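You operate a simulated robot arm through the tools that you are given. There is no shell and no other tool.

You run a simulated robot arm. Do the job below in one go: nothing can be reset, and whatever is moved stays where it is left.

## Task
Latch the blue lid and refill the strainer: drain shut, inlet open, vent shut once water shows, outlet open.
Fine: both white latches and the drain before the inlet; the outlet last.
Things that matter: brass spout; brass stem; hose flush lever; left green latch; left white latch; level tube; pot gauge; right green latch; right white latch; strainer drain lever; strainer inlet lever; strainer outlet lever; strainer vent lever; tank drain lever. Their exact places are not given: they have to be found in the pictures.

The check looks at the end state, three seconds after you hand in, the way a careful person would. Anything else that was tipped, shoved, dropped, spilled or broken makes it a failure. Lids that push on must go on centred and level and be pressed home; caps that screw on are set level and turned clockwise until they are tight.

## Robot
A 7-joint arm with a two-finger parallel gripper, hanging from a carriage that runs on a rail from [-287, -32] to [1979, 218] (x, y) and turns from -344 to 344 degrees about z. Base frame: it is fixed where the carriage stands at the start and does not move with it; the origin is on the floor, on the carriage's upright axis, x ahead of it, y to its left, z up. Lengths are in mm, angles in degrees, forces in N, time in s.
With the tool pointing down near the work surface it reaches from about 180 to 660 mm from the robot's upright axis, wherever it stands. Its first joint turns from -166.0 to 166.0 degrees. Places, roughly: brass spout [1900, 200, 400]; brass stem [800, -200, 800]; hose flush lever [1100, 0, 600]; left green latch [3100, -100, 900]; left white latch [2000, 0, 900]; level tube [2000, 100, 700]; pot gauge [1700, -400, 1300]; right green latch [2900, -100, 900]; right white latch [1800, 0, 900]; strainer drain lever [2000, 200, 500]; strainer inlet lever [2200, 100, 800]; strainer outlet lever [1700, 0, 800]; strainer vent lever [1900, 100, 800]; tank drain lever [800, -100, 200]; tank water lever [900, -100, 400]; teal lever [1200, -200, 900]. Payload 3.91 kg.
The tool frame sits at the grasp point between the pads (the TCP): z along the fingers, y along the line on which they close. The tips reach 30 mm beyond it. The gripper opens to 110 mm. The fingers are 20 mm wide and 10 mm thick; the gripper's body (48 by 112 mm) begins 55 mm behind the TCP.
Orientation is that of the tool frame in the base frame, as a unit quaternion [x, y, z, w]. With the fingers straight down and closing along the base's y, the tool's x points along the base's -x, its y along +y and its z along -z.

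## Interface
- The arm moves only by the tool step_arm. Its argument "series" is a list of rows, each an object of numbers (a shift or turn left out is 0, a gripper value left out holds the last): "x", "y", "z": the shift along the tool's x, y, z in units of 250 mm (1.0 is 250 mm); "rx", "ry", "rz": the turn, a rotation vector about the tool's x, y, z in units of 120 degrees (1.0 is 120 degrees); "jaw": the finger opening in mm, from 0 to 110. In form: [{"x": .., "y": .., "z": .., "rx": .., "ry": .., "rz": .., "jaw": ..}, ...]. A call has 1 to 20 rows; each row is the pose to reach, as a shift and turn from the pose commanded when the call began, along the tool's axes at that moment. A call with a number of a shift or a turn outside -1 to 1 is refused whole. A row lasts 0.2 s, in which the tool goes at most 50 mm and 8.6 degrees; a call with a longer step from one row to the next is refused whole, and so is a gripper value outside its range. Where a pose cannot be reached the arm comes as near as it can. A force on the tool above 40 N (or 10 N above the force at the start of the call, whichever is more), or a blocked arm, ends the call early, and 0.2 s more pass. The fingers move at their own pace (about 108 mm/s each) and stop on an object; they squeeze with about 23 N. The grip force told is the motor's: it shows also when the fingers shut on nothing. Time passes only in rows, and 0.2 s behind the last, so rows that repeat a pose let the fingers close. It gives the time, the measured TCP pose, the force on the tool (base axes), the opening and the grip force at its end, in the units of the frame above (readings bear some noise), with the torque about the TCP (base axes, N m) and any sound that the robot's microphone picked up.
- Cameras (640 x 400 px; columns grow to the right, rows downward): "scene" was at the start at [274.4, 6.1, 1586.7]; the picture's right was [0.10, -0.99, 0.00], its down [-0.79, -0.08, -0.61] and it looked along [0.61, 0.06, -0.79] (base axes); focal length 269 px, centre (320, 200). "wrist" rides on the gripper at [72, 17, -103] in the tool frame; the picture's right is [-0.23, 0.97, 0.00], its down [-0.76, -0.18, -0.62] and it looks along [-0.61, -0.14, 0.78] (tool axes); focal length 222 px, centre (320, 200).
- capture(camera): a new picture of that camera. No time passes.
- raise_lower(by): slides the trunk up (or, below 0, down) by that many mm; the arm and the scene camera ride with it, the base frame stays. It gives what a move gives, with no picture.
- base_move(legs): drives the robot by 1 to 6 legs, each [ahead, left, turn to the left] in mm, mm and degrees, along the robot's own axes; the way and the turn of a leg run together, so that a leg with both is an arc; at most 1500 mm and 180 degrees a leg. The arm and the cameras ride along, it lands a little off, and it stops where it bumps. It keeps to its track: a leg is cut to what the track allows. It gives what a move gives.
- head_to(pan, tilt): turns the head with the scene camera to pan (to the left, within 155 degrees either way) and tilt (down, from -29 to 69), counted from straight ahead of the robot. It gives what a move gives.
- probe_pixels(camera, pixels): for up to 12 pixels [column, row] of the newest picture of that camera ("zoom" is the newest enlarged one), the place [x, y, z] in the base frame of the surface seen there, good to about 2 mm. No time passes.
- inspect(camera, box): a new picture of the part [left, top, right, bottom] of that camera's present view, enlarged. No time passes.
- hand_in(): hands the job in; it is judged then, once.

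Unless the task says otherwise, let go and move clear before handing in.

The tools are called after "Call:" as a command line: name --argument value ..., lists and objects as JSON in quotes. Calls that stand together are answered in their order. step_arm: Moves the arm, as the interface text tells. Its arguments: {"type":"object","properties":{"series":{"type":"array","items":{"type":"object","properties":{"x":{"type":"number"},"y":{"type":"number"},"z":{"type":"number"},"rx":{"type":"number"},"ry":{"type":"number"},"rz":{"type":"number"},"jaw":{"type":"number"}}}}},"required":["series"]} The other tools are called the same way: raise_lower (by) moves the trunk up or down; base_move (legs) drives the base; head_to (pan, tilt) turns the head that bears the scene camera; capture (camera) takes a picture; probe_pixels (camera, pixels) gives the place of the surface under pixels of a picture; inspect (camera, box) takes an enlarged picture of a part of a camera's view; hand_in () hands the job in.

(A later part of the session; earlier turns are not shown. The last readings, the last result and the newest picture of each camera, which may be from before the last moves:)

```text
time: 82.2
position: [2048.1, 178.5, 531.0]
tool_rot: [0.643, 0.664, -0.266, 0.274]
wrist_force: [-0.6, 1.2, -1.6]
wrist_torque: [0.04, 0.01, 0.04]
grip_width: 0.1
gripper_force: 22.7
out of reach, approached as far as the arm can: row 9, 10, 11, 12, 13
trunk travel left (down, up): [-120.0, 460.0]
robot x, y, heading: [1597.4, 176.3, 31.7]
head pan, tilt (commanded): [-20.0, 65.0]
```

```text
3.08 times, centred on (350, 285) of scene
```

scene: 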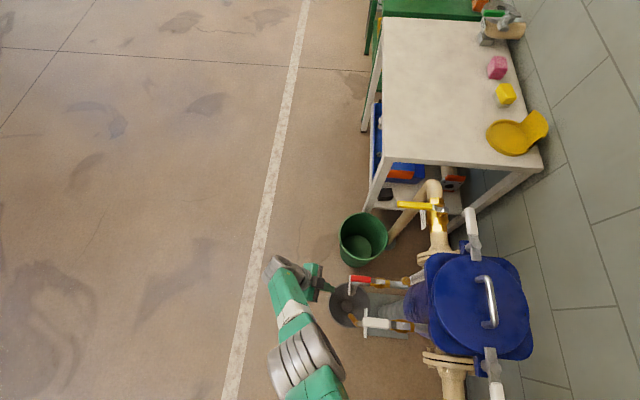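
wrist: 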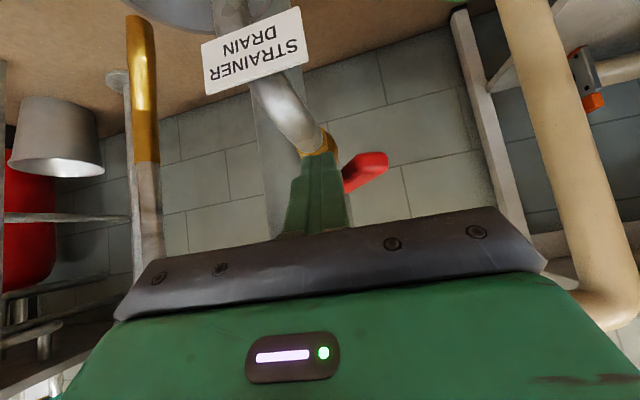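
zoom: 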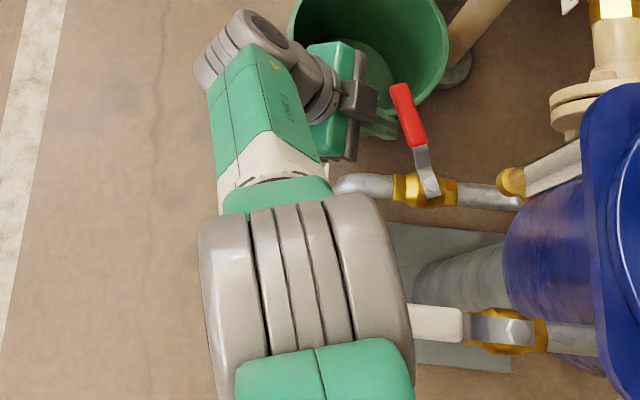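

The lever has turned about 65°, but the arm reports being near its reach and the elbow (zoom 300,270) is coming near the vent lever in this view. I probe the elbow's height.

Call:
probe_pixels --camera "zoom" --pixels '[[300, 270], [390, 300], [400, 340], [340, 370], [410, 130], [403, 88], [425, 175], [440, 325]]'

Call:
capture --camera "scene"

```text
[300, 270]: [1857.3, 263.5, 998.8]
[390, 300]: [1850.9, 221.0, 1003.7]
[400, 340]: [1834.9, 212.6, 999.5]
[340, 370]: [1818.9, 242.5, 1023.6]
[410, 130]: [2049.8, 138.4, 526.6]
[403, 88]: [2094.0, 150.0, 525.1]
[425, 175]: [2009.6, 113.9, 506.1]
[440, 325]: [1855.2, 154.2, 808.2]
```

```text
taken
```

scene: 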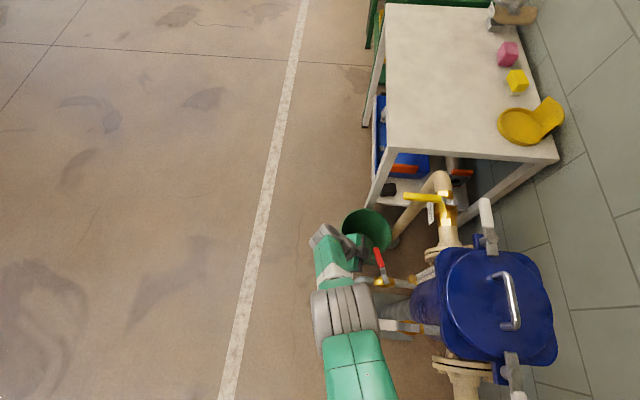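

The elbow top is at z≈1000 near (1850,221), still above the vent lever (z≈820), but the arm is stretched. The lever stands at ≈25° with about 19° left. I back off and bring the carriage forward 70 mm for a better posture.

Call:
step_arm --series '[{"x": 0.028, "y": -0.05, "z": -0.028}, {"x": 0.056, "y": -0.1, "z": -0.056}, {"x": 0.085, "y": -0.16, "z": -0.085}, {"x": 0.113, "y": -0.2, "z": -0.112}, {"x": 0.113, "y": -0.247, "z": -0.112}, {"x": 0.113, "y": -0.247, "z": -0.112}]'

Call:
base_move --legs '[[63, -30, 0]]'

Call:
capture --camera "scene"

Call:
inspect --camera "scene" --box '[280, 230, 440, 350]'

```text
time: 83.6
position: [2002.5, 223.0, 510.6]
tool_rot: [0.643, 0.664, -0.266, 0.275]
wrist_force: [-0.8, -0.4, -0.5]
wrist_torque: [-0.01, 0.01, 0.0]
grip_width: 0.1
gripper_force: 22.7
out of reach, approached as far as the arm can: row 1, 2, 3, 4, 5, 6
trunk travel left (down, up): [-120.0, 460.0]
robot x, y, heading: [1596.4, 174.5, 31.6]
head pan, tilt (commanded): [-20.0, 65.0]
```

```text
time: 84.6
position: [2070.9, 230.9, 511.8]
tool_rot: [0.643, 0.663, -0.266, 0.274]
wrist_force: [0.4, -0.8, 0.1]
wrist_torque: [0.02, 0.02, 0.03]
grip_width: 0.0
gripper_force: 23.1
trunk travel left (down, up): [-120.0, 460.0]
robot x, y, heading: [1663.3, 179.7, 31.9]
head pan, tilt (commanded): [-20.0, 65.0]
```

```text
taken
```

scene: 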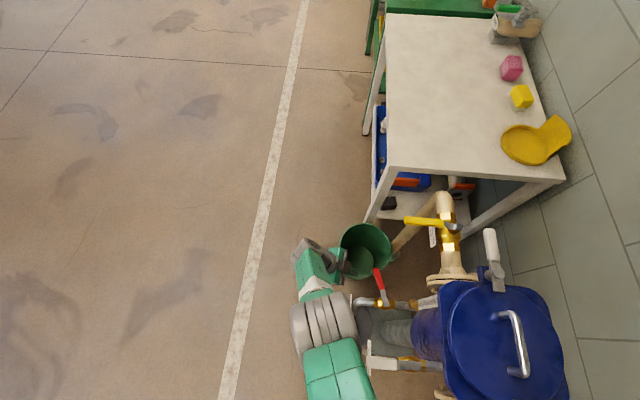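

```text
3.33 times, centred on (360, 290) of scene
```

zoom: 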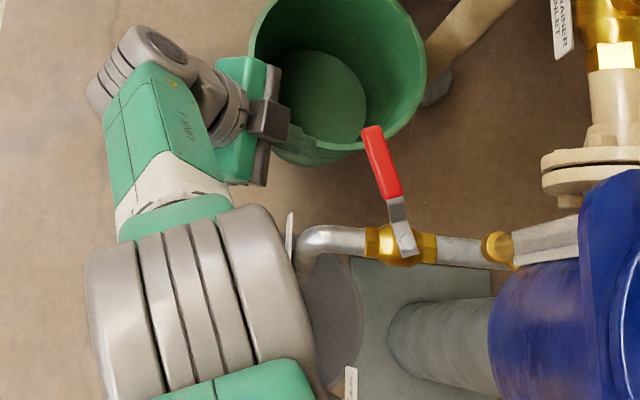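

I check whether the arm can settle here with a zero shift.

Call:
step_arm --series '[{"x": 0.0}, {"x": 0.0}]'

```text
time: 85.2
position: [2070.5, 231.6, 509.6]
tool_rot: [0.643, 0.664, -0.267, 0.275]
wrist_force: [0.8, -0.4, -0.5]
wrist_torque: [0.01, 0.02, 0.01]
grip_width: 0.0
gripper_force: 23.3
trunk travel left (down, up): [-120.0, 460.0]
robot x, y, heading: [1666.7, 184.6, 31.8]
head pan, tilt (commanded): [-20.0, 65.0]
```

The command has reset to the actual pose after the drive. I approach the lever at (2062,201,528).

Call:
step_arm --series '[{"x": -0.045, "y": -0.012, "z": 0.011}, {"x": -0.09, "y": -0.024, "z": 0.022}, {"x": -0.135, "y": -0.036, "z": 0.033}, {"x": -0.135, "y": -0.036, "z": 0.033}]'

Call:
inspect --camera "scene" --box '[280, 230, 440, 350]'

Call:
capture --camera "wrist"

```text
time: 86.2
position: [2079.8, 207.0, 510.2]
tool_rot: [0.644, 0.663, -0.267, 0.274]
wrist_force: [0.0, 0.2, 0.5]
wrist_torque: [0.01, 0.0, 0.03]
grip_width: 0.0
gripper_force: 23.4
out of reach, approached as far as the arm can: row 1, 2, 3, 4
trunk travel left (down, up): [-120.0, 460.0]
robot x, y, heading: [1665.9, 184.7, 31.7]
head pan, tilt (commanded): [-20.0, 65.0]
```

```text
3.33 times, centred on (360, 290) of scene
```

zoom: 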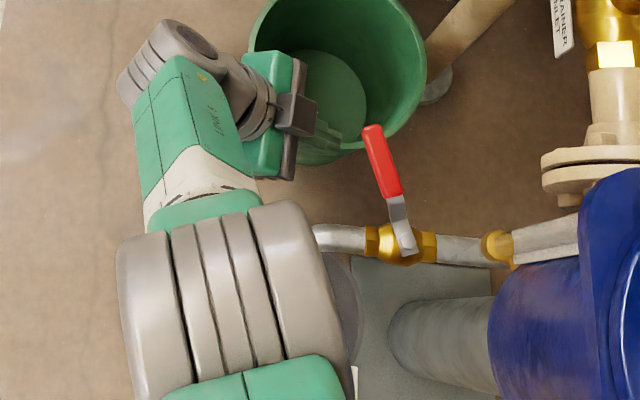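

```text
taken
```

wrist: 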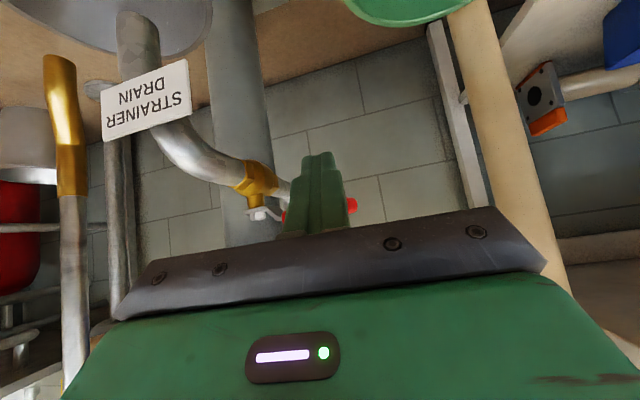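

The 45° tilt is at a joint limit here. I reduce the tilt to about 30°, holding the tool tip near the same place, to see if that frees it.

Call:
step_arm --series '[{"x": -0.01, "z": -0.01, "ry": 0.042}, {"x": -0.02, "z": -0.02, "ry": 0.084}, {"x": -0.02, "z": -0.02, "ry": 0.125}, {"x": -0.02, "z": -0.02, "ry": 0.125}, {"x": -0.02, "z": -0.02, "ry": 0.125}]'

Call:
capture --camera "scene"

Call:
inspect --camera "scene" --box '[280, 230, 440, 350]'

```text
time: 87.4
position: [2104.3, 214.3, 488.2]
tool_rot: [0.672, 0.693, -0.181, 0.185]
wrist_force: [-0.3, -0.3, -0.1]
wrist_torque: [-0.02, -0.01, -0.01]
grip_width: 0.1
gripper_force: 22.8
out of reach, approached as far as the arm can: row 1, 2, 3, 4, 5
trunk travel left (down, up): [-120.0, 460.0]
robot x, y, heading: [1666.3, 182.1, 31.8]
head pan, tilt (commanded): [-20.0, 65.0]
```

```text
taken
```

scene: 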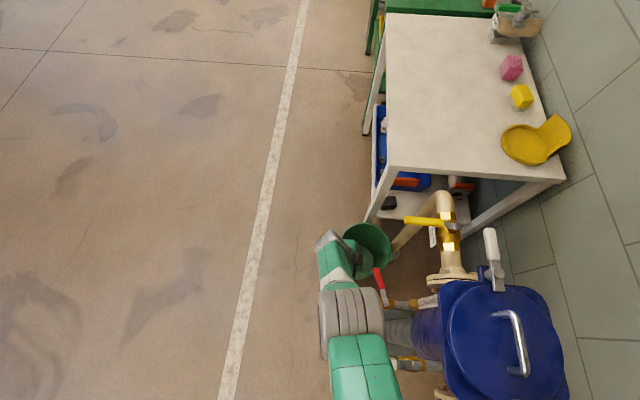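

```text
3.33 times, centred on (360, 290) of scene
```

zoom: 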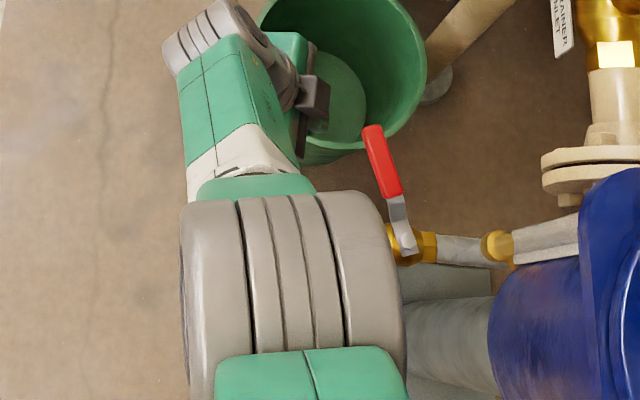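

That drifted away from the lever, so the arm's folding is the limit. I raise the trunk by 60 mm (which also resets the command), then retry the approach with the 30° tilt.

Call:
raise_lower --by 60

Call:
step_arm --series '[{"y": -0.04}, {"y": -0.08}, {"y": -0.12}, {"y": -0.16}, {"y": -0.16}]'

Call:
capture --camera "scene"

```text
time: 88.4
position: [2103.8, 213.7, 547.1]
tool_rot: [0.672, 0.694, -0.181, 0.185]
wrist_force: [-0.5, -0.3, -0.3]
wrist_torque: [0.01, 0.03, 0.01]
grip_width: 0.0
gripper_force: 23.5
trunk travel left (down, up): [-180.0, 400.0]
robot x, y, heading: [1666.5, 186.0, 31.7]
head pan, tilt (commanded): [-20.0, 65.0]
```

```text
time: 89.6
position: [2081.7, 216.1, 530.7]
tool_rot: [0.673, 0.693, -0.181, 0.185]
wrist_force: [-0.1, 0.0, -0.8]
wrist_torque: [-0.01, 0.01, 0.03]
grip_width: 0.2
gripper_force: 23.6
out of reach, approached as far as the arm can: row 1, 2, 3, 4, 5
trunk travel left (down, up): [-180.0, 400.0]
robot x, y, heading: [1666.5, 181.6, 31.8]
head pan, tilt (commanded): [-20.0, 65.0]
```

```text
taken
```

scene: 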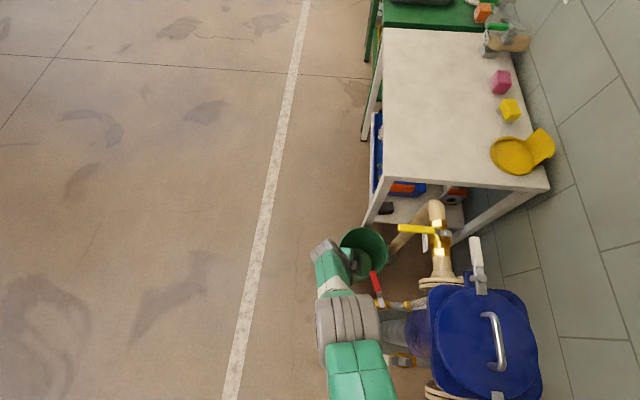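

The joint limit persists from this side, so I'll reposition: raise the trunk well up, then drive the carriage forward to about x=1820 so the arm can come down steeply on the drain lever without passing over the vent lever.

Call:
raise_lower --by 245

Call:
step_arm --series '[{"x": 0.1, "ry": 0.03}, {"x": 0.2, "ry": 0.06}, {"x": 0.3, "ry": 0.09}, {"x": 0.36, "ry": 0.125}, {"x": 0.36, "ry": 0.125}]'

Call:
capture --camera "scene"

```text
time: 92.2
position: [2081.4, 215.1, 776.9]
tool_rot: [0.672, 0.694, -0.18, 0.185]
wrist_force: [0.5, -0.1, 0.3]
wrist_torque: [0.03, 0.0, -0.01]
grip_width: 0.2
gripper_force: 23.4
trunk travel left (down, up): [-425.0, 155.0]
robot x, y, heading: [1660.1, 185.6, 31.8]
head pan, tilt (commanded): [-20.0, 65.0]
```

```text
time: 93.4
position: [2062.3, 285.5, 745.7]
tool_rot: [0.69, 0.712, -0.091, 0.093]
wrist_force: [0.0, 0.5, -0.4]
wrist_torque: [-0.01, 0.01, 0.02]
grip_width: 0.0
gripper_force: 22.8
out of reach, approached as far as the arm can: row 1, 2, 3, 4, 5
trunk travel left (down, up): [-425.0, 155.0]
robot x, y, heading: [1660.3, 182.5, 31.9]
head pan, tilt (commanded): [-20.0, 65.0]
```

```text
taken
```

scene: 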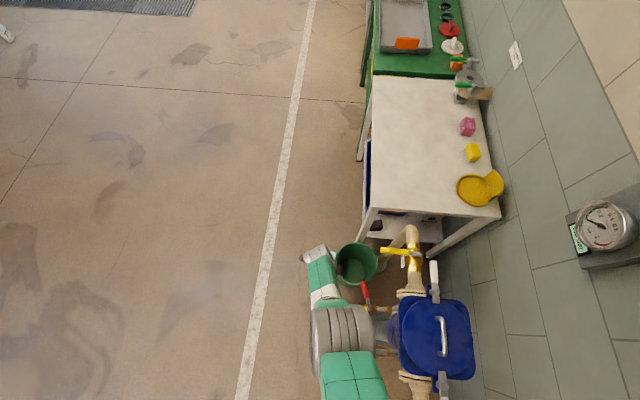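

The arm seems to be stuck fully straight (singular), sliding along a fixed reach. I command a larger inward/upward retract to make the elbow bend again.

Call:
step_arm --series '[{"z": -0.15}, {"z": -0.3}, {"z": -0.45}, {"z": -0.6}, {"z": -0.75, "y": -0.1}, {"z": -0.85, "y": -0.2}, {"z": -0.85, "y": -0.2}]'

Call:
capture --camera "scene"

```text
time: 95.0
position: [2126.4, 397.6, 848.4]
tool_rot: [0.691, 0.711, -0.092, 0.093]
wrist_force: [-0.5, 0.2, 0.2]
wrist_torque: [0.0, 0.01, -0.01]
grip_width: 0.0
gripper_force: 22.8
out of reach, approached as far as the arm can: row 1, 2, 3, 4, 5, 6, 7
trunk travel left (down, up): [-425.0, 155.0]
robot x, y, heading: [1663.3, 185.7, 31.9]
head pan, tilt (commanded): [-20.0, 65.0]
```

```text
taken
```

scene: 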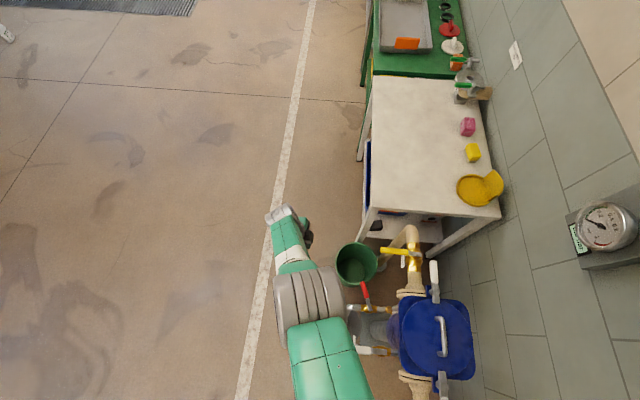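

The straight arm slides along its maximum-reach sphere (elbow slightly past straight). I reset the command with a tiny trunk move, then stretch outward and pull back in, so the elbow can bend the right way.

Call:
raise_lower --by 10

Call:
step_arm --series '[{"x": 0.06, "y": 0.08, "z": 0.07}, {"x": 0.12, "y": 0.155, "z": 0.136}, {"x": 0.12, "y": 0.155, "z": 0.136}, {"x": 0.06, "y": 0.08, "z": 0.07}, {"x": 0, "y": 0, "z": 0}, {"x": -0.06, "y": -0.08, "z": -0.07}, {"x": -0.12, "y": -0.155, "z": -0.136}, {"x": -0.18, "y": -0.23, "z": -0.2}, {"x": -0.24, "y": -0.31, "z": -0.27}, {"x": -0.24, "y": -0.31, "z": -0.27}]'

Call:
capture --camera "scene"

```text
time: 95.5
position: [2124.3, 397.5, 857.8]
tool_rot: [0.69, 0.712, -0.091, 0.093]
wrist_force: [0.4, -0.3, 0.0]
wrist_torque: [0.0, -0.04, 0.0]
grip_width: 0.1
gripper_force: 23.4
trunk travel left (down, up): [-435.0, 145.0]
robot x, y, heading: [1660.1, 180.6, 31.8]
head pan, tilt (commanded): [-20.0, 65.0]
```

```text
time: 97.7
position: [2131.4, 402.2, 866.0]
tool_rot: [0.69, 0.712, -0.092, 0.094]
wrist_force: [0.5, 0.5, 0.2]
wrist_torque: [0.01, 0.04, -0.02]
grip_width: 0.0
gripper_force: 22.9
out of reach, approached as far as the arm can: row 1, 2, 3, 4, 6, 7, 8, 9, 10
trunk travel left (down, up): [-435.0, 145.0]
robot x, y, heading: [1666.3, 186.5, 31.7]
head pan, tilt (commanded): [-20.0, 65.0]
```

```text
taken
```

scene: 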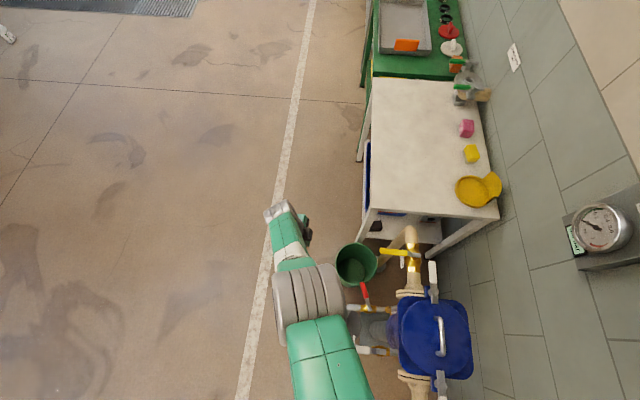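

Still locked at full stretch. A sideways sweep to the left should bias the elbow to bend the correct way, so I sweep left over the open floor and then pull in.

Call:
raise_lower --by 5

Call:
step_arm --series '[{"x": 0.12, "y": -0.053, "z": -0.032}, {"x": 0.24, "y": -0.105, "z": -0.063}, {"x": 0.36, "y": -0.158, "z": -0.095}, {"x": 0.48, "y": -0.21, "z": -0.127}, {"x": 0.6, "y": -0.262, "z": -0.158}, {"x": 0.71, "y": -0.315, "z": -0.19}, {"x": 0.71, "y": -0.4, "z": -0.25}, {"x": 0.71, "y": -0.5, "z": -0.35}, {"x": 0.71, "y": -0.6, "z": -0.45}, {"x": 0.71, "y": -0.6, "z": -0.45}]'

Call:
capture --camera "scene"

```text
time: 98.3
position: [2130.9, 401.6, 872.1]
tool_rot: [0.69, 0.711, -0.093, 0.093]
wrist_force: [-0.7, 0.3, 0.3]
wrist_torque: [-0.01, 0.04, 0.02]
grip_width: 0.0
gripper_force: 22.9
trunk travel left (down, up): [-440.0, 140.0]
robot x, y, heading: [1667.9, 184.8, 31.7]
head pan, tilt (commanded): [-20.0, 65.0]
```

```text
time: 100.5
position: [1984.7, 612.5, 923.7]
tool_rot: [0.69, 0.712, -0.092, 0.093]
wrist_force: [-0.4, 0.2, 0.5]
wrist_torque: [-0.02, -0.01, 0.02]
grip_width: 0.0
gripper_force: 23.4
out of reach, approached as far as the arm can: row 2, 3, 4, 5, 6, 7, 9, 10
trunk travel left (down, up): [-440.0, 140.0]
robot x, y, heading: [1664.2, 182.4, 31.7]
head pan, tilt (commanded): [-20.0, 65.0]
```

```text
taken
```

scene: 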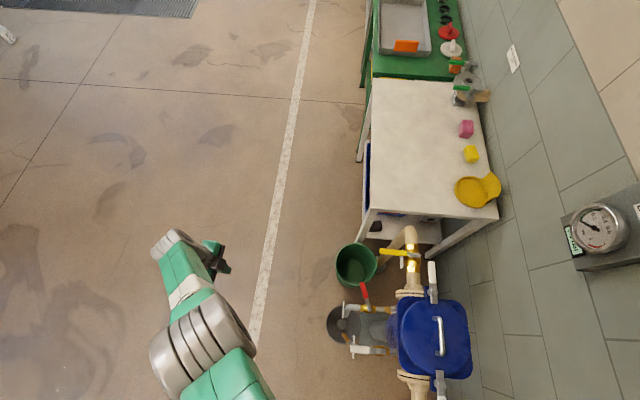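

Still pinned. I probe points along the arm to find its true shape (upper arm, elbow, forearm, wrist).

Call:
probe_pixels --camera "scene" --pixels '[[215, 385], [240, 385], [255, 395], [180, 345], [205, 335], [225, 322], [175, 270], [190, 260], [188, 290], [165, 245], [185, 240], [215, 245]]'

Call:
head_to --pan 40 --tilt 50

Call:
capture --camera "scene"

```text
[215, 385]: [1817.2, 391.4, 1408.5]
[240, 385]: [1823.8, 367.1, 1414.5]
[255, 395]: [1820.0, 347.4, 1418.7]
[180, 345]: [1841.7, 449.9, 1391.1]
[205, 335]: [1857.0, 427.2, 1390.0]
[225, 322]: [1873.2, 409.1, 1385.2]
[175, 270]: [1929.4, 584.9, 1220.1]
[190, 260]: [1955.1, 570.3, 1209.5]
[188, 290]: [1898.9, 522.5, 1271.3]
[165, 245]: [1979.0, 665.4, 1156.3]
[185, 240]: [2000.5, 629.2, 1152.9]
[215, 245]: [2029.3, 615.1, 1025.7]
```

```text
time: 101.8
position: [1985.2, 611.8, 923.7]
tool_rot: [0.69, 0.712, -0.093, 0.093]
wrist_force: [-0.7, 0.4, 0.0]
wrist_torque: [-0.02, 0.01, 0.02]
grip_width: 0.0
gripper_force: 23.3
trunk travel left (down, up): [-440.0, 140.0]
robot x, y, heading: [1662.9, 183.6, 31.7]
head pan, tilt (commanded): [40.0, 50.0]
```

```text
taken
```

scene: 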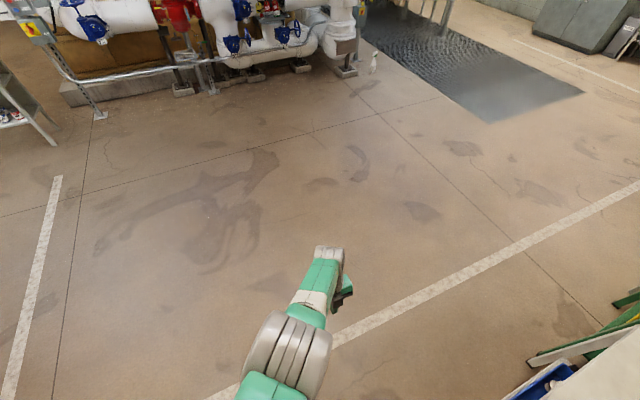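

The probes show the elbow is bent after all, so the likely culprit is the tool's roll: relative to the arm it is now at an extreme. I turn the tool back about its own axis toward its starting orientation to free it.

Call:
step_arm --series '[{"rz": -0.06}, {"rz": -0.12}, {"rz": -0.18}, {"rz": -0.24}, {"rz": -0.3}, {"rz": -0.36}, {"rz": -0.42}, {"rz": -0.48}, {"rz": -0.54}, {"rz": -0.6}, {"rz": -0.6}]'

Call:
capture --camera "scene"

```text
time: 104.2
position: [1985.2, 612.5, 923.8]
tool_rot: [0.139, 0.981, -0.13, 0.021]
wrist_force: [0.4, 0.1, 0.1]
wrist_torque: [-0.01, -0.01, -0.03]
grip_width: 0.0
gripper_force: 23.0
trunk travel left (down, up): [-440.0, 140.0]
robot x, y, heading: [1665.9, 184.5, 31.6]
head pan, tilt (commanded): [40.0, 50.0]
```

```text
taken
```

scene: 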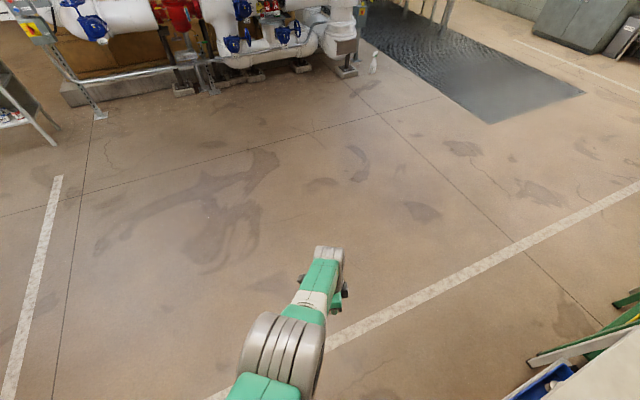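

The roll turned freely. I test pulling inward now.

Call:
step_arm --series '[{"x": 0.026, "y": -0.125, "z": -0.032}, {"x": 0.053, "y": -0.249, "z": -0.064}, {"x": 0.079, "y": -0.374, "z": -0.096}, {"x": 0.105, "y": -0.498, "z": -0.128}, {"x": 0.105, "y": -0.498, "z": -0.128}]'

Call:
capture --camera "scene"

```text
time: 105.4
position: [1982.2, 600.2, 906.4]
tool_rot: [0.14, 0.981, -0.13, 0.02]
wrist_force: [0.3, -1.0, 0.3]
wrist_torque: [0.03, 0.03, 0.0]
grip_width: 0.4
gripper_force: 22.5
out of reach, approached as far as the arm can: row 1, 2, 3, 4, 5
trunk travel left (down, up): [-440.0, 140.0]
robot x, y, heading: [1661.9, 183.6, 31.9]
head pan, tilt (commanded): [40.0, 50.0]
```

```text
taken
```

scene: 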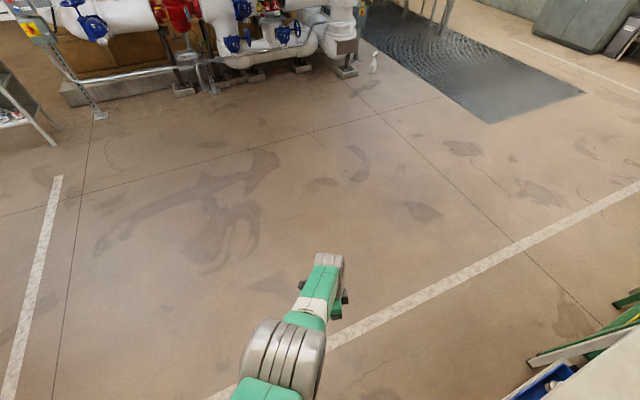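

Still restricted. I reset the command and test small single-direction moves to find which freedom is blocked, starting with straight up.

Call:
head_to --pan 38 --tilt 50

Call:
step_arm --series '[{"z": -0.08}, {"z": -0.16}, {"z": -0.16}]'

Call:
head_to --pan 40 --tilt 50

Call:
step_arm --series '[{"ry": 0.06, "rx": 0.0}, {"ry": 0.12}, {"ry": 0.12}]'

Call:
head_to --pan 38 --tilt 50

Call:
step_arm --series '[{"x": 0.1}, {"x": 0.2}, {"x": 0.2}]'

```text
time: 106.0
position: [1982.8, 599.9, 908.3]
tool_rot: [0.14, 0.981, -0.129, 0.021]
wrist_force: [-0.2, 0.5, 0.4]
wrist_torque: [0.03, -0.03, -0.04]
grip_width: 0.0
gripper_force: 23.2
trunk travel left (down, up): [-440.0, 140.0]
robot x, y, heading: [1665.3, 181.4, 31.9]
head pan, tilt (commanded): [38.0, 50.0]
```

```text
time: 106.8
position: [1990.2, 621.5, 938.8]
tool_rot: [0.14, 0.981, -0.131, 0.021]
wrist_force: [0.8, 0.2, -0.4]
wrist_torque: [0.0, 0.0, -0.01]
grip_width: 0.0
gripper_force: 22.9
out of reach, approached as far as the arm can: row 1, 2, 3
trunk travel left (down, up): [-440.0, 140.0]
robot x, y, heading: [1665.4, 186.0, 31.6]
head pan, tilt (commanded): [38.0, 50.0]
```

```text
time: 107.4
position: [1990.8, 620.5, 938.1]
tool_rot: [0.14, 0.981, -0.131, 0.021]
wrist_force: [-1.0, -0.4, 0.2]
wrist_torque: [-0.04, -0.02, 0.0]
grip_width: 0.1
gripper_force: 22.6
trunk travel left (down, up): [-440.0, 140.0]
robot x, y, heading: [1662.6, 181.5, 32.1]
head pan, tilt (commanded): [40.0, 50.0]
```

```text
time: 108.2
position: [1986.0, 610.6, 944.9]
tool_rot: [0.155, 0.976, -0.111, -0.103]
wrist_force: [0.3, 0.3, -0.5]
wrist_torque: [-0.02, 0.01, -0.02]
grip_width: 0.2
gripper_force: 23.6
out of reach, approached as far as the arm can: row 1, 2, 3
trunk travel left (down, up): [-440.0, 140.0]
robot x, y, heading: [1658.5, 183.9, 31.7]
head pan, tilt (commanded): [40.0, 50.0]
```

```text
time: 108.8
position: [1986.0, 610.1, 945.4]
tool_rot: [0.155, 0.976, -0.111, -0.102]
wrist_force: [0.2, 0.5, -0.2]
wrist_torque: [-0.03, -0.02, 0.01]
grip_width: 0.2
gripper_force: 22.8
trunk travel left (down, up): [-440.0, 140.0]
robot x, y, heading: [1661.2, 185.9, 31.9]
head pan, tilt (commanded): [38.0, 50.0]
```

```text
time: 109.6
position: [1946.4, 636.4, 945.4]
tool_rot: [0.155, 0.976, -0.112, -0.103]
wrist_force: [0.3, 0.2, 0.4]
wrist_torque: [0.01, 0.01, 0.0]
grip_width: 0.2
gripper_force: 23.5
out of reach, approached as far as the arm can: row 1, 2, 3
trunk travel left (down, up): [-440.0, 140.0]
robot x, y, heading: [1663.3, 179.5, 31.6]
head pan, tilt (commanded): [38.0, 50.0]
```

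The motion stays on a fixed-reach sphere, so the elbow is caught slightly on the wrong side of straight (elbow above the line). I stretch outward, then swing the wrist upward while pulling in, to make the elbow drop the right way.

Call:
head_to --pan 40 --tilt 50

Call:
step_arm --series '[{"x": -0.018, "y": 0.054, "z": 0.019}, {"x": -0.036, "y": 0.108, "z": 0.038}, {"x": -0.036, "y": 0.108, "z": 0.038}, {"x": -0.002, "y": 0.019, "z": -0.035}, {"x": 0.055, "y": -0.139, "z": -0.139}, {"x": 0.113, "y": -0.3, "z": -0.238}, {"x": 0.17, "y": -0.464, "z": -0.331}, {"x": 0.223, "y": -0.613, "z": -0.412}, {"x": 0.282, "y": -0.784, "z": -0.493}, {"x": 0.282, "y": -0.784, "z": -0.493}]'

Call:
capture --camera "scene"

```text
time: 110.3
position: [1945.4, 635.9, 945.4]
tool_rot: [0.154, 0.976, -0.112, -0.102]
wrist_force: [-0.7, 0.5, 0.4]
wrist_torque: [0.02, 0.0, -0.03]
grip_width: 0.0
gripper_force: 23.4
trunk travel left (down, up): [-440.0, 140.0]
robot x, y, heading: [1666.0, 180.5, 31.9]
head pan, tilt (commanded): [40.0, 50.0]
```

```text
time: 112.5
position: [1969.1, 667.8, 1013.9]
tool_rot: [0.156, 0.976, -0.111, -0.103]
wrist_force: [-1.1, -0.1, 0.3]
wrist_torque: [-0.01, -0.01, 0.01]
grip_width: 0.0
gripper_force: 22.5
out of reach, approached as far as the arm can: row 1, 2, 3, 5, 6, 7, 8, 9, 10
trunk travel left (down, up): [-440.0, 140.0]
robot x, y, heading: [1664.4, 184.0, 31.8]
head pan, tilt (commanded): [40.0, 50.0]
```

```text
taken
```

scene: 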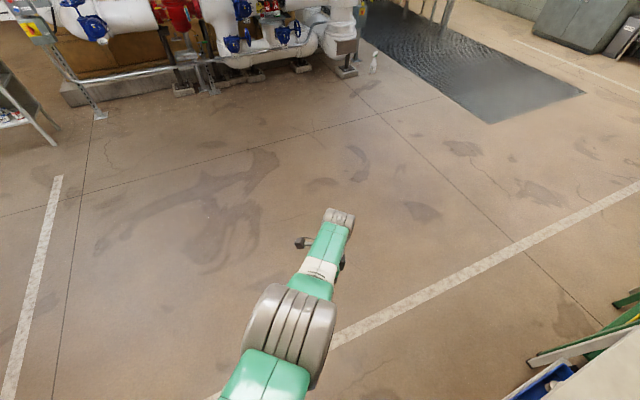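

I had the tangent direction backwards: on this sphere "up" also means outward. I retry with a true upward swing along the reach limit, then pull in.

Call:
head_to --pan 38 --tilt 50

Call:
step_arm --series '[{"x": -0.024, "y": 0.074, "z": 0.017}, {"x": -0.02, "y": 0.112, "z": -0.138}, {"x": -0.011, "y": 0.13, "z": -0.298}, {"x": 0.004, "y": 0.126, "z": -0.442}, {"x": 0.036, "y": 0.056, "z": -0.561}, {"x": 0.074, "y": -0.046, "z": -0.626}, {"x": 0.121, "y": -0.194, "z": -0.661}, {"x": 0.169, "y": -0.343, "z": -0.696}, {"x": 0.169, "y": -0.343, "z": -0.696}]'

Call:
capture --camera "scene"

```text
time: 113.1
position: [1969.1, 666.4, 1014.0]
tool_rot: [0.155, 0.976, -0.111, -0.102]
wrist_force: [-0.3, 0.5, -0.7]
wrist_torque: [0.02, 0.01, 0.01]
grip_width: 0.1
gripper_force: 23.1
trunk travel left (down, up): [-440.0, 140.0]
robot x, y, heading: [1665.7, 180.6, 31.7]
head pan, tilt (commanded): [38.0, 50.0]
```

```text
time: 115.1
position: [1999.9, 714.4, 1181.1]
tool_rot: [0.156, 0.976, -0.111, -0.102]
wrist_force: [-0.4, -0.4, -0.1]
wrist_torque: [0.0, 0.06, 0.02]
grip_width: 0.2
gripper_force: 23.2
out of reach, approached as far as the arm can: row 1, 2, 3, 4, 6, 7, 8, 9
trunk travel left (down, up): [-440.0, 140.0]
robot x, y, heading: [1665.1, 177.3, 32.0]
head pan, tilt (commanded): [38.0, 50.0]
```

```text
taken
```

scene: 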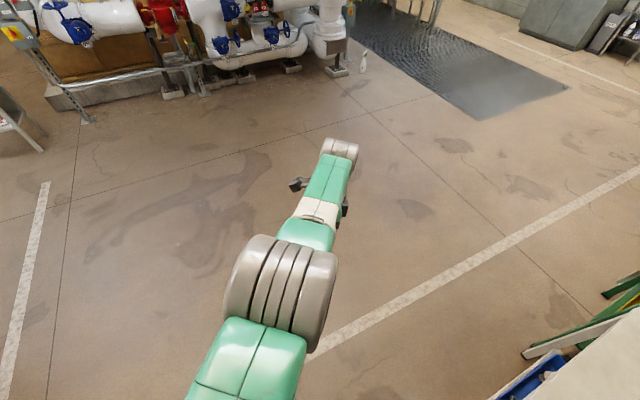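

Still pinned. I probe the arm's shape again in this view to understand which joint is limiting.

Call:
probe_pixels --camera "scene" --pixels '[[230, 390], [262, 350], [250, 335], [262, 280], [285, 285], [310, 270], [305, 232], [318, 210], [325, 180], [335, 160], [338, 146], [300, 183]]'

Call:
head_to --pan 5 --tilt 40

Call:
capture --camera "scene"

```text
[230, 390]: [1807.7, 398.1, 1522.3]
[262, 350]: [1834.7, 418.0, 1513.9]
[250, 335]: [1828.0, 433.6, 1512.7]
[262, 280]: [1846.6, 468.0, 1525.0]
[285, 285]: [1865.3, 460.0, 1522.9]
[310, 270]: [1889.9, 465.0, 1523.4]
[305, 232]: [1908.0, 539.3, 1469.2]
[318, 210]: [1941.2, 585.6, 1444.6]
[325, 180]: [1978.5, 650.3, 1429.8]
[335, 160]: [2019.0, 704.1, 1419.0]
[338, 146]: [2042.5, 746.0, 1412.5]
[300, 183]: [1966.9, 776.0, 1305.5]
```

```text
time: 116.1
position: [1999.1, 715.5, 1181.1]
tool_rot: [0.155, 0.976, -0.111, -0.102]
wrist_force: [0.9, 0.3, 0.0]
wrist_torque: [0.01, -0.02, -0.02]
grip_width: 0.3
gripper_force: 23.2
trunk travel left (down, up): [-440.0, 140.0]
robot x, y, heading: [1660.2, 179.9, 31.8]
head pan, tilt (commanded): [5.0, 40.0]
```

```text
taken
```

scene: 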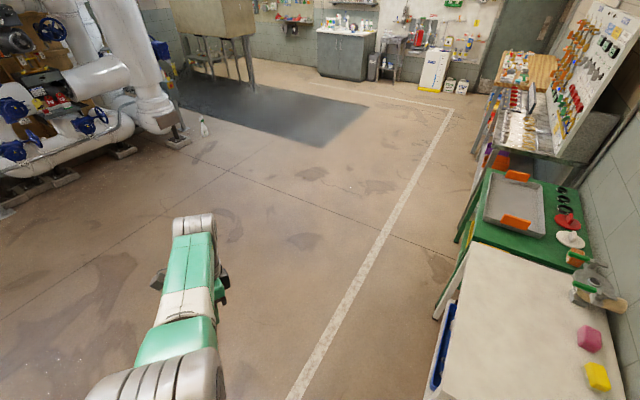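

The arm is essentially straight. I try the opposite bias: stretch, sweep downward along the limit, then pull inward.

Call:
step_arm --series '[{"x": -0.022, "y": 0.077, "z": -0.003}, {"x": -0.04, "y": 0.079, "z": 0.176}, {"x": -0.052, "y": 0.062, "z": 0.355}, {"x": -0.04, "y": -0.032, "z": 0.518}, {"x": -0.014, "y": -0.146, "z": 0.602}, {"x": 0.031, "y": -0.3, "z": 0.608}, {"x": 0.076, "y": -0.454, "z": 0.615}, {"x": 0.076, "y": -0.454, "z": 0.615}]'

Call:
capture --camera "scene"

```text
time: 117.9
position: [1977.8, 665.4, 1021.4]
tool_rot: [0.155, 0.976, -0.111, -0.102]
wrist_force: [0.1, 0.4, 0.3]
wrist_torque: [0.02, 0.02, -0.03]
grip_width: 0.0
gripper_force: 23.1
out of reach, approached as far as the arm can: row 1, 2, 3, 4, 5, 6, 7, 8
trunk travel left (down, up): [-440.0, 140.0]
robot x, y, heading: [1666.3, 186.8, 31.7]
head pan, tilt (commanded): [5.0, 40.0]
```

```text
taken
```

scene: 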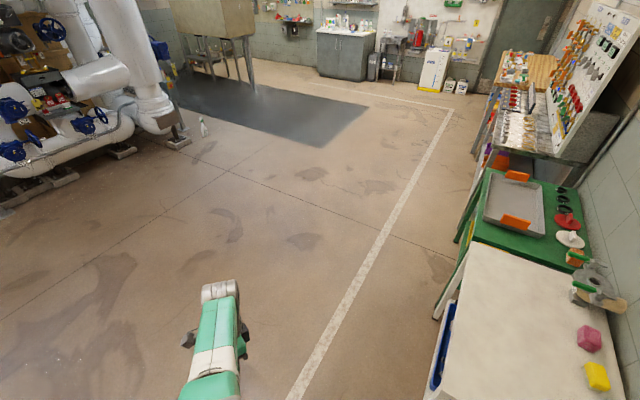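

Next I try a clockwise sweep while pulling in, over clear floor.

Call:
head_to --pan 10 --tilt 50

Call:
step_arm --series '[{"x": -0.017, "y": 0.056, "z": 0.012}, {"x": -0.17, "y": 0.013, "z": -0.004}, {"x": -0.306, "y": -0.087, "z": -0.03}, {"x": -0.424, "y": -0.181, "z": -0.056}, {"x": -0.51, "y": -0.308, "z": -0.087}, {"x": -0.566, "y": -0.466, "z": -0.124}, {"x": -0.602, "y": -0.618, "z": -0.159}, {"x": -0.62, "y": -0.765, "z": -0.193}, {"x": -0.62, "y": -0.765, "z": -0.193}]'

Call:
capture --camera "scene"

```text
time: 118.6
position: [1978.0, 666.2, 1022.9]
tool_rot: [0.156, 0.976, -0.112, -0.102]
wrist_force: [-0.1, -0.2, -0.9]
wrist_torque: [0.0, -0.02, 0.0]
grip_width: 0.1
gripper_force: 23.6
trunk travel left (down, up): [-440.0, 140.0]
robot x, y, heading: [1663.0, 182.0, 31.7]
head pan, tilt (commanded): [10.0, 50.0]
```

```text
time: 120.6
position: [2159.2, 494.4, 1047.3]
tool_rot: [0.156, 0.976, -0.111, -0.102]
wrist_force: [0.2, 0.9, 1.5]
wrist_torque: [-0.01, -0.03, 0.01]
grip_width: 0.0
gripper_force: 23.5
out of reach, approached as far as the arm can: row 1, 2, 3, 5, 6, 7, 8, 9
trunk travel left (down, up): [-440.0, 140.0]
robot x, y, heading: [1663.3, 183.9, 32.0]
head pan, tilt (commanded): [10.0, 50.0]
```

```text
taken
```

scene: 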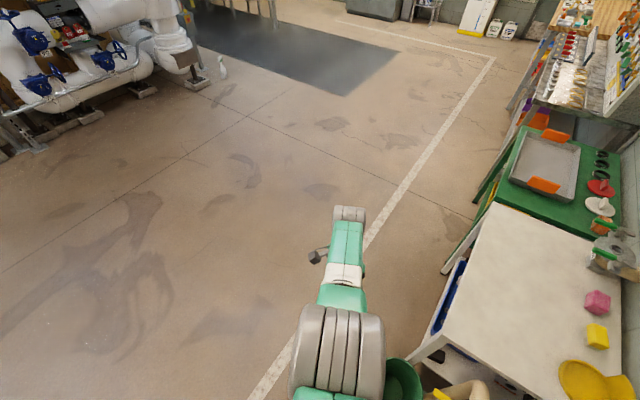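

The geometry fits an arm caught at its straightest elbow angle. I try a gentle upward sweep with very gradual inward steps so the elbow can follow continuously.

Call:
head_to --pan 12 --tilt 50

Call:
step_arm --series '[{"x": -0.01, "y": 0.011, "z": -0.031}, {"x": -0.013, "y": 0.013, "z": -0.063}, {"x": -0.015, "y": 0.014, "z": -0.095}, {"x": -0.017, "y": 0.015, "z": -0.127}, {"x": -0.016, "y": 0.012, "z": -0.159}, {"x": -0.015, "y": 0.01, "z": -0.191}, {"x": -0.014, "y": 0.007, "z": -0.224}, {"x": -0.012, "y": 0.003, "z": -0.255}, {"x": -0.009, "y": -0.002, "z": -0.287}, {"x": -0.006, "y": -0.007, "z": -0.319}, {"x": -0.001, "y": -0.015, "z": -0.351}, {"x": 0.004, "y": -0.022, "z": -0.382}, {"x": 0.011, "y": -0.033, "z": -0.413}, {"x": 0.019, "y": -0.044, "z": -0.444}, {"x": 0.03, "y": -0.059, "z": -0.474}, {"x": 0.04, "y": -0.074, "z": -0.504}, {"x": 0.054, "y": -0.092, "z": -0.533}, {"x": 0.068, "y": -0.11, "z": -0.562}, {"x": 0.084, "y": -0.132, "z": -0.588}, {"x": 0.101, "y": -0.154, "z": -0.616}]'

```text
time: 121.2
position: [2158.9, 494.0, 1047.5]
tool_rot: [0.155, 0.976, -0.111, -0.102]
wrist_force: [0.1, 0.1, 1.4]
wrist_torque: [-0.01, 0.01, 0.01]
grip_width: 0.0
gripper_force: 23.1
trunk travel left (down, up): [-440.0, 140.0]
robot x, y, heading: [1664.5, 183.1, 32.0]
head pan, tilt (commanded): [12.0, 50.0]
```

```text
time: 125.4
position: [2156.8, 500.9, 1208.8]
tool_rot: [0.155, 0.976, -0.112, -0.102]
wrist_force: [0.2, -0.8, 0.5]
wrist_torque: [0.0, 0.02, -0.02]
grip_width: 0.0
gripper_force: 22.9
out of reach, approached as far as the arm can: row 16
trunk travel left (down, up): [-440.0, 140.0]
robot x, y, heading: [1663.7, 183.7, 31.8]
head pan, tilt (commanded): [12.0, 50.0]
```

The elbow finally bent: the arm followed 44 mm inward without being pinned. I continue inward to confirm.

Call:
step_arm --series '[{"x": 0.037, "y": -0.046, "z": 0.008}, {"x": 0.074, "y": -0.092, "z": 0.016}, {"x": 0.111, "y": -0.138, "z": 0.024}, {"x": 0.148, "y": -0.184, "z": 0.032}, {"x": 0.185, "y": -0.23, "z": 0.04}, {"x": 0.222, "y": -0.276, "z": 0.048}, {"x": 0.222, "y": -0.276, "z": 0.048}]'

Call:
capture --camera "scene"

```text
time: 127.0
position: [2083.0, 451.8, 1223.0]
tool_rot: [0.154, 0.976, -0.112, -0.102]
wrist_force: [0.3, 0.1, -0.2]
wrist_torque: [0.0, 0.02, 0.02]
grip_width: 0.1
gripper_force: 23.0
trunk travel left (down, up): [-440.0, 140.0]
robot x, y, heading: [1660.6, 185.9, 32.0]
head pan, tilt (commanded): [12.0, 50.0]
```

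```text
taken
```

scene: 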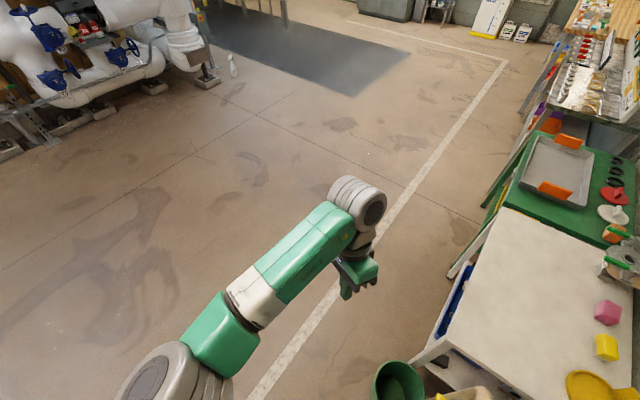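

The arm is free again, now with its elbow on the left (away from the pot), which suits the drain. I drive the carriage to about x=1720, square the tool to vertical, and stay well inside the reach limit from now on.

Call:
base_move --legs '[[54, -25, 0]]'

Call:
step_arm --series '[{"rx": -0.041, "ry": -0.027}, {"rx": -0.081, "ry": -0.054}, {"rx": -0.1217, "ry": -0.0805}, {"rx": -0.1217, "ry": -0.0805}]'

```text
time: 128.0
position: [2142.8, 459.0, 1223.0]
tool_rot: [0.154, 0.976, -0.113, -0.103]
wrist_force: [0.2, -0.1, 0.2]
wrist_torque: [-0.03, 0.0, 0.0]
grip_width: 0.0
gripper_force: 22.6
trunk travel left (down, up): [-440.0, 140.0]
robot x, y, heading: [1726.3, 188.5, 31.5]
head pan, tilt (commanded): [12.0, 50.0]
```

```text
time: 129.0
position: [2141.6, 458.8, 1221.9]
tool_rot: [0.156, 0.988, 0.002, 0.002]
wrist_force: [0.5, -0.8, -0.3]
wrist_torque: [0.01, -0.03, 0.01]
grip_width: 0.0
gripper_force: 22.5
trunk travel left (down, up): [-440.0, 140.0]
robot x, y, heading: [1722.7, 189.1, 31.9]
head pan, tilt (commanded): [12.0, 50.0]
```

Tool is vertical at (2142,459,1222). I move to a hover over the open floor in front of the inlet side, then lower the trunk.

Call:
step_arm --series '[{"y": -0.095, "z": 0.115}, {"y": -0.19, "z": 0.23}, {"y": -0.286, "z": 0.346}, {"y": -0.382, "z": 0.462}, {"y": -0.477, "z": 0.577}, {"y": -0.573, "z": 0.692}, {"y": -0.668, "z": 0.808}, {"y": -0.668, "z": 0.808}]'

Call:
raise_lower --by -190

Call:
head_to --pan -20 --tilt 60

Call:
capture --camera "scene"

Call:
capture --camera "wrist"

```text
time: 130.8
position: [2092.7, 298.8, 1023.4]
tool_rot: [0.156, 0.988, 0.002, 0.001]
wrist_force: [0.3, -0.6, 0.2]
wrist_torque: [0.06, -0.05, -0.02]
grip_width: 0.0
gripper_force: 23.2
trunk travel left (down, up): [-440.0, 140.0]
robot x, y, heading: [1720.1, 187.4, 31.9]
head pan, tilt (commanded): [12.0, 50.0]
```

```text
time: 132.8
position: [2091.9, 299.9, 832.2]
tool_rot: [0.156, 0.988, 0.001, 0.001]
wrist_force: [-0.5, -0.5, -0.1]
wrist_torque: [0.02, -0.01, 0.03]
grip_width: 0.0
gripper_force: 23.3
trunk travel left (down, up): [-250.0, 330.0]
robot x, y, heading: [1724.4, 188.1, 32.0]
head pan, tilt (commanded): [12.0, 50.0]
```

```text
time: 133.8
position: [2091.8, 300.5, 831.9]
tool_rot: [0.157, 0.988, 0.002, 0.001]
wrist_force: [-0.2, -0.6, -0.3]
wrist_torque: [0.02, 0.04, -0.01]
grip_width: 0.0
gripper_force: 23.4
trunk travel left (down, up): [-250.0, 330.0]
robot x, y, heading: [1723.8, 189.0, 31.8]
head pan, tilt (commanded): [-20.0, 60.0]
```

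```text
taken
```

scene: 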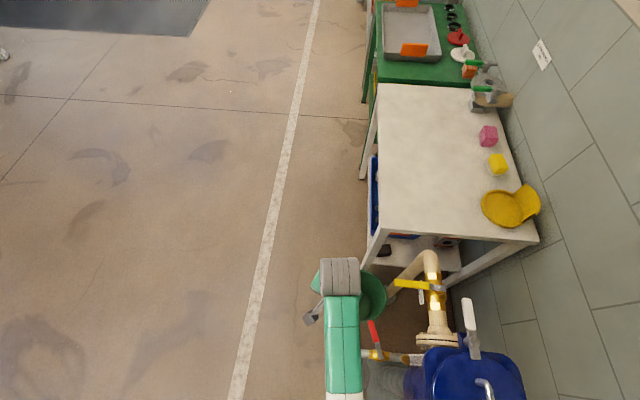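

```text
taken
```

wrist: 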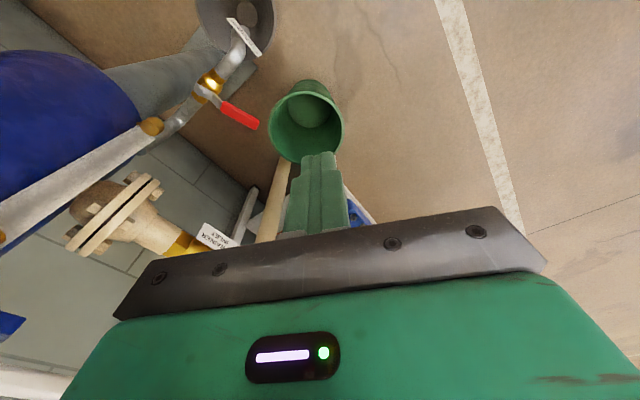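

The forearm runs along y≈300, clear of the vent lever. I lower the trunk a further 70 mm for reach margin, then check forearm height.

Call:
raise_lower --by -70

Call:
capture --camera "scene"

Call:
probe_pixels --camera "scene" --pixels '[[340, 275], [343, 310], [345, 345], [345, 380], [372, 335], [385, 350], [400, 285]]'

```text
time: 134.9
position: [2093.1, 299.5, 762.7]
tool_rot: [0.157, 0.988, 0.002, 0.001]
wrist_force: [-0.3, 0.5, 0.4]
wrist_torque: [0.0, 0.0, 0.01]
grip_width: 0.0
gripper_force: 22.5
trunk travel left (down, up): [-180.0, 400.0]
robot x, y, heading: [1727.6, 194.1, 31.9]
head pan, tilt (commanded): [-20.0, 60.0]
```

```text
taken
```

scene: 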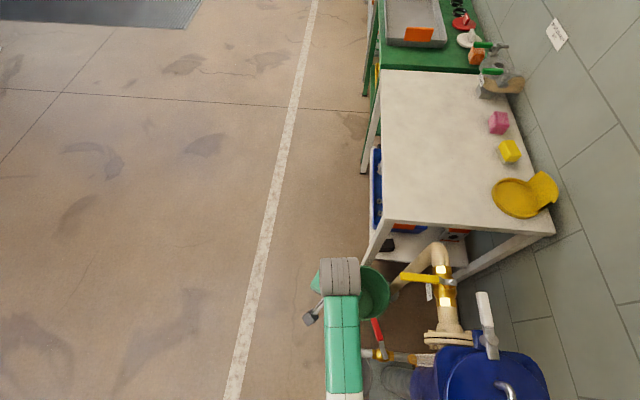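

```text
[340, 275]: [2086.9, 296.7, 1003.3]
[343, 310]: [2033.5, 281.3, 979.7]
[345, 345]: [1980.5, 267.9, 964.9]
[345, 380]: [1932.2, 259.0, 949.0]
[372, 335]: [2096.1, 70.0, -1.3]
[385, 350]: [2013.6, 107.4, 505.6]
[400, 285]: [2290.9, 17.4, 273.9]
```

The forearm slopes down toward the elbow, so I need to see where the elbow is before going lower.

Call:
head_to --pan -10 --tilt 69

Call:
capture --camera "scene"

```text
time: 135.6
position: [2093.0, 299.0, 762.7]
tool_rot: [0.157, 0.988, 0.002, 0.001]
wrist_force: [-0.2, -0.3, 0.5]
wrist_torque: [0.01, 0.01, 0.02]
grip_width: 0.1
gripper_force: 22.8
trunk travel left (down, up): [-180.0, 400.0]
robot x, y, heading: [1724.6, 191.9, 32.0]
head pan, tilt (commanded): [-10.0, 68.8]
```

```text
taken
```

scene: 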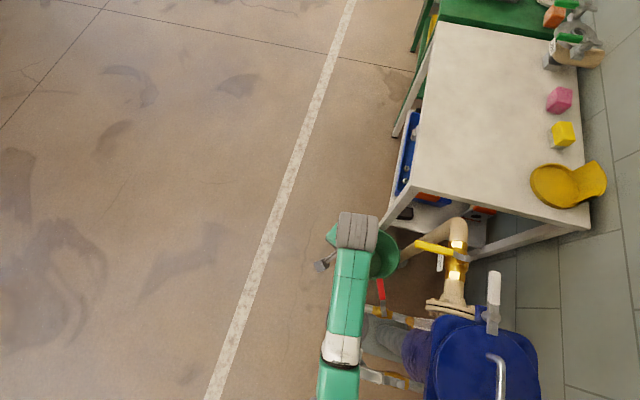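

Call:
probe_pixels --camera "scene" --pixels '[[357, 232], [350, 290], [342, 345], [338, 375], [335, 395], [375, 375], [400, 380]]'

```text
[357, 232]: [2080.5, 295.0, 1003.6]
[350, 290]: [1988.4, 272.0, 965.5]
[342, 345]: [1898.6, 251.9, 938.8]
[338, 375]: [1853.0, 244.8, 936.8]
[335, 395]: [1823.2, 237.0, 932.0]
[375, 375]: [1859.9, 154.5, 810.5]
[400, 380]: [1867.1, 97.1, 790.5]
```

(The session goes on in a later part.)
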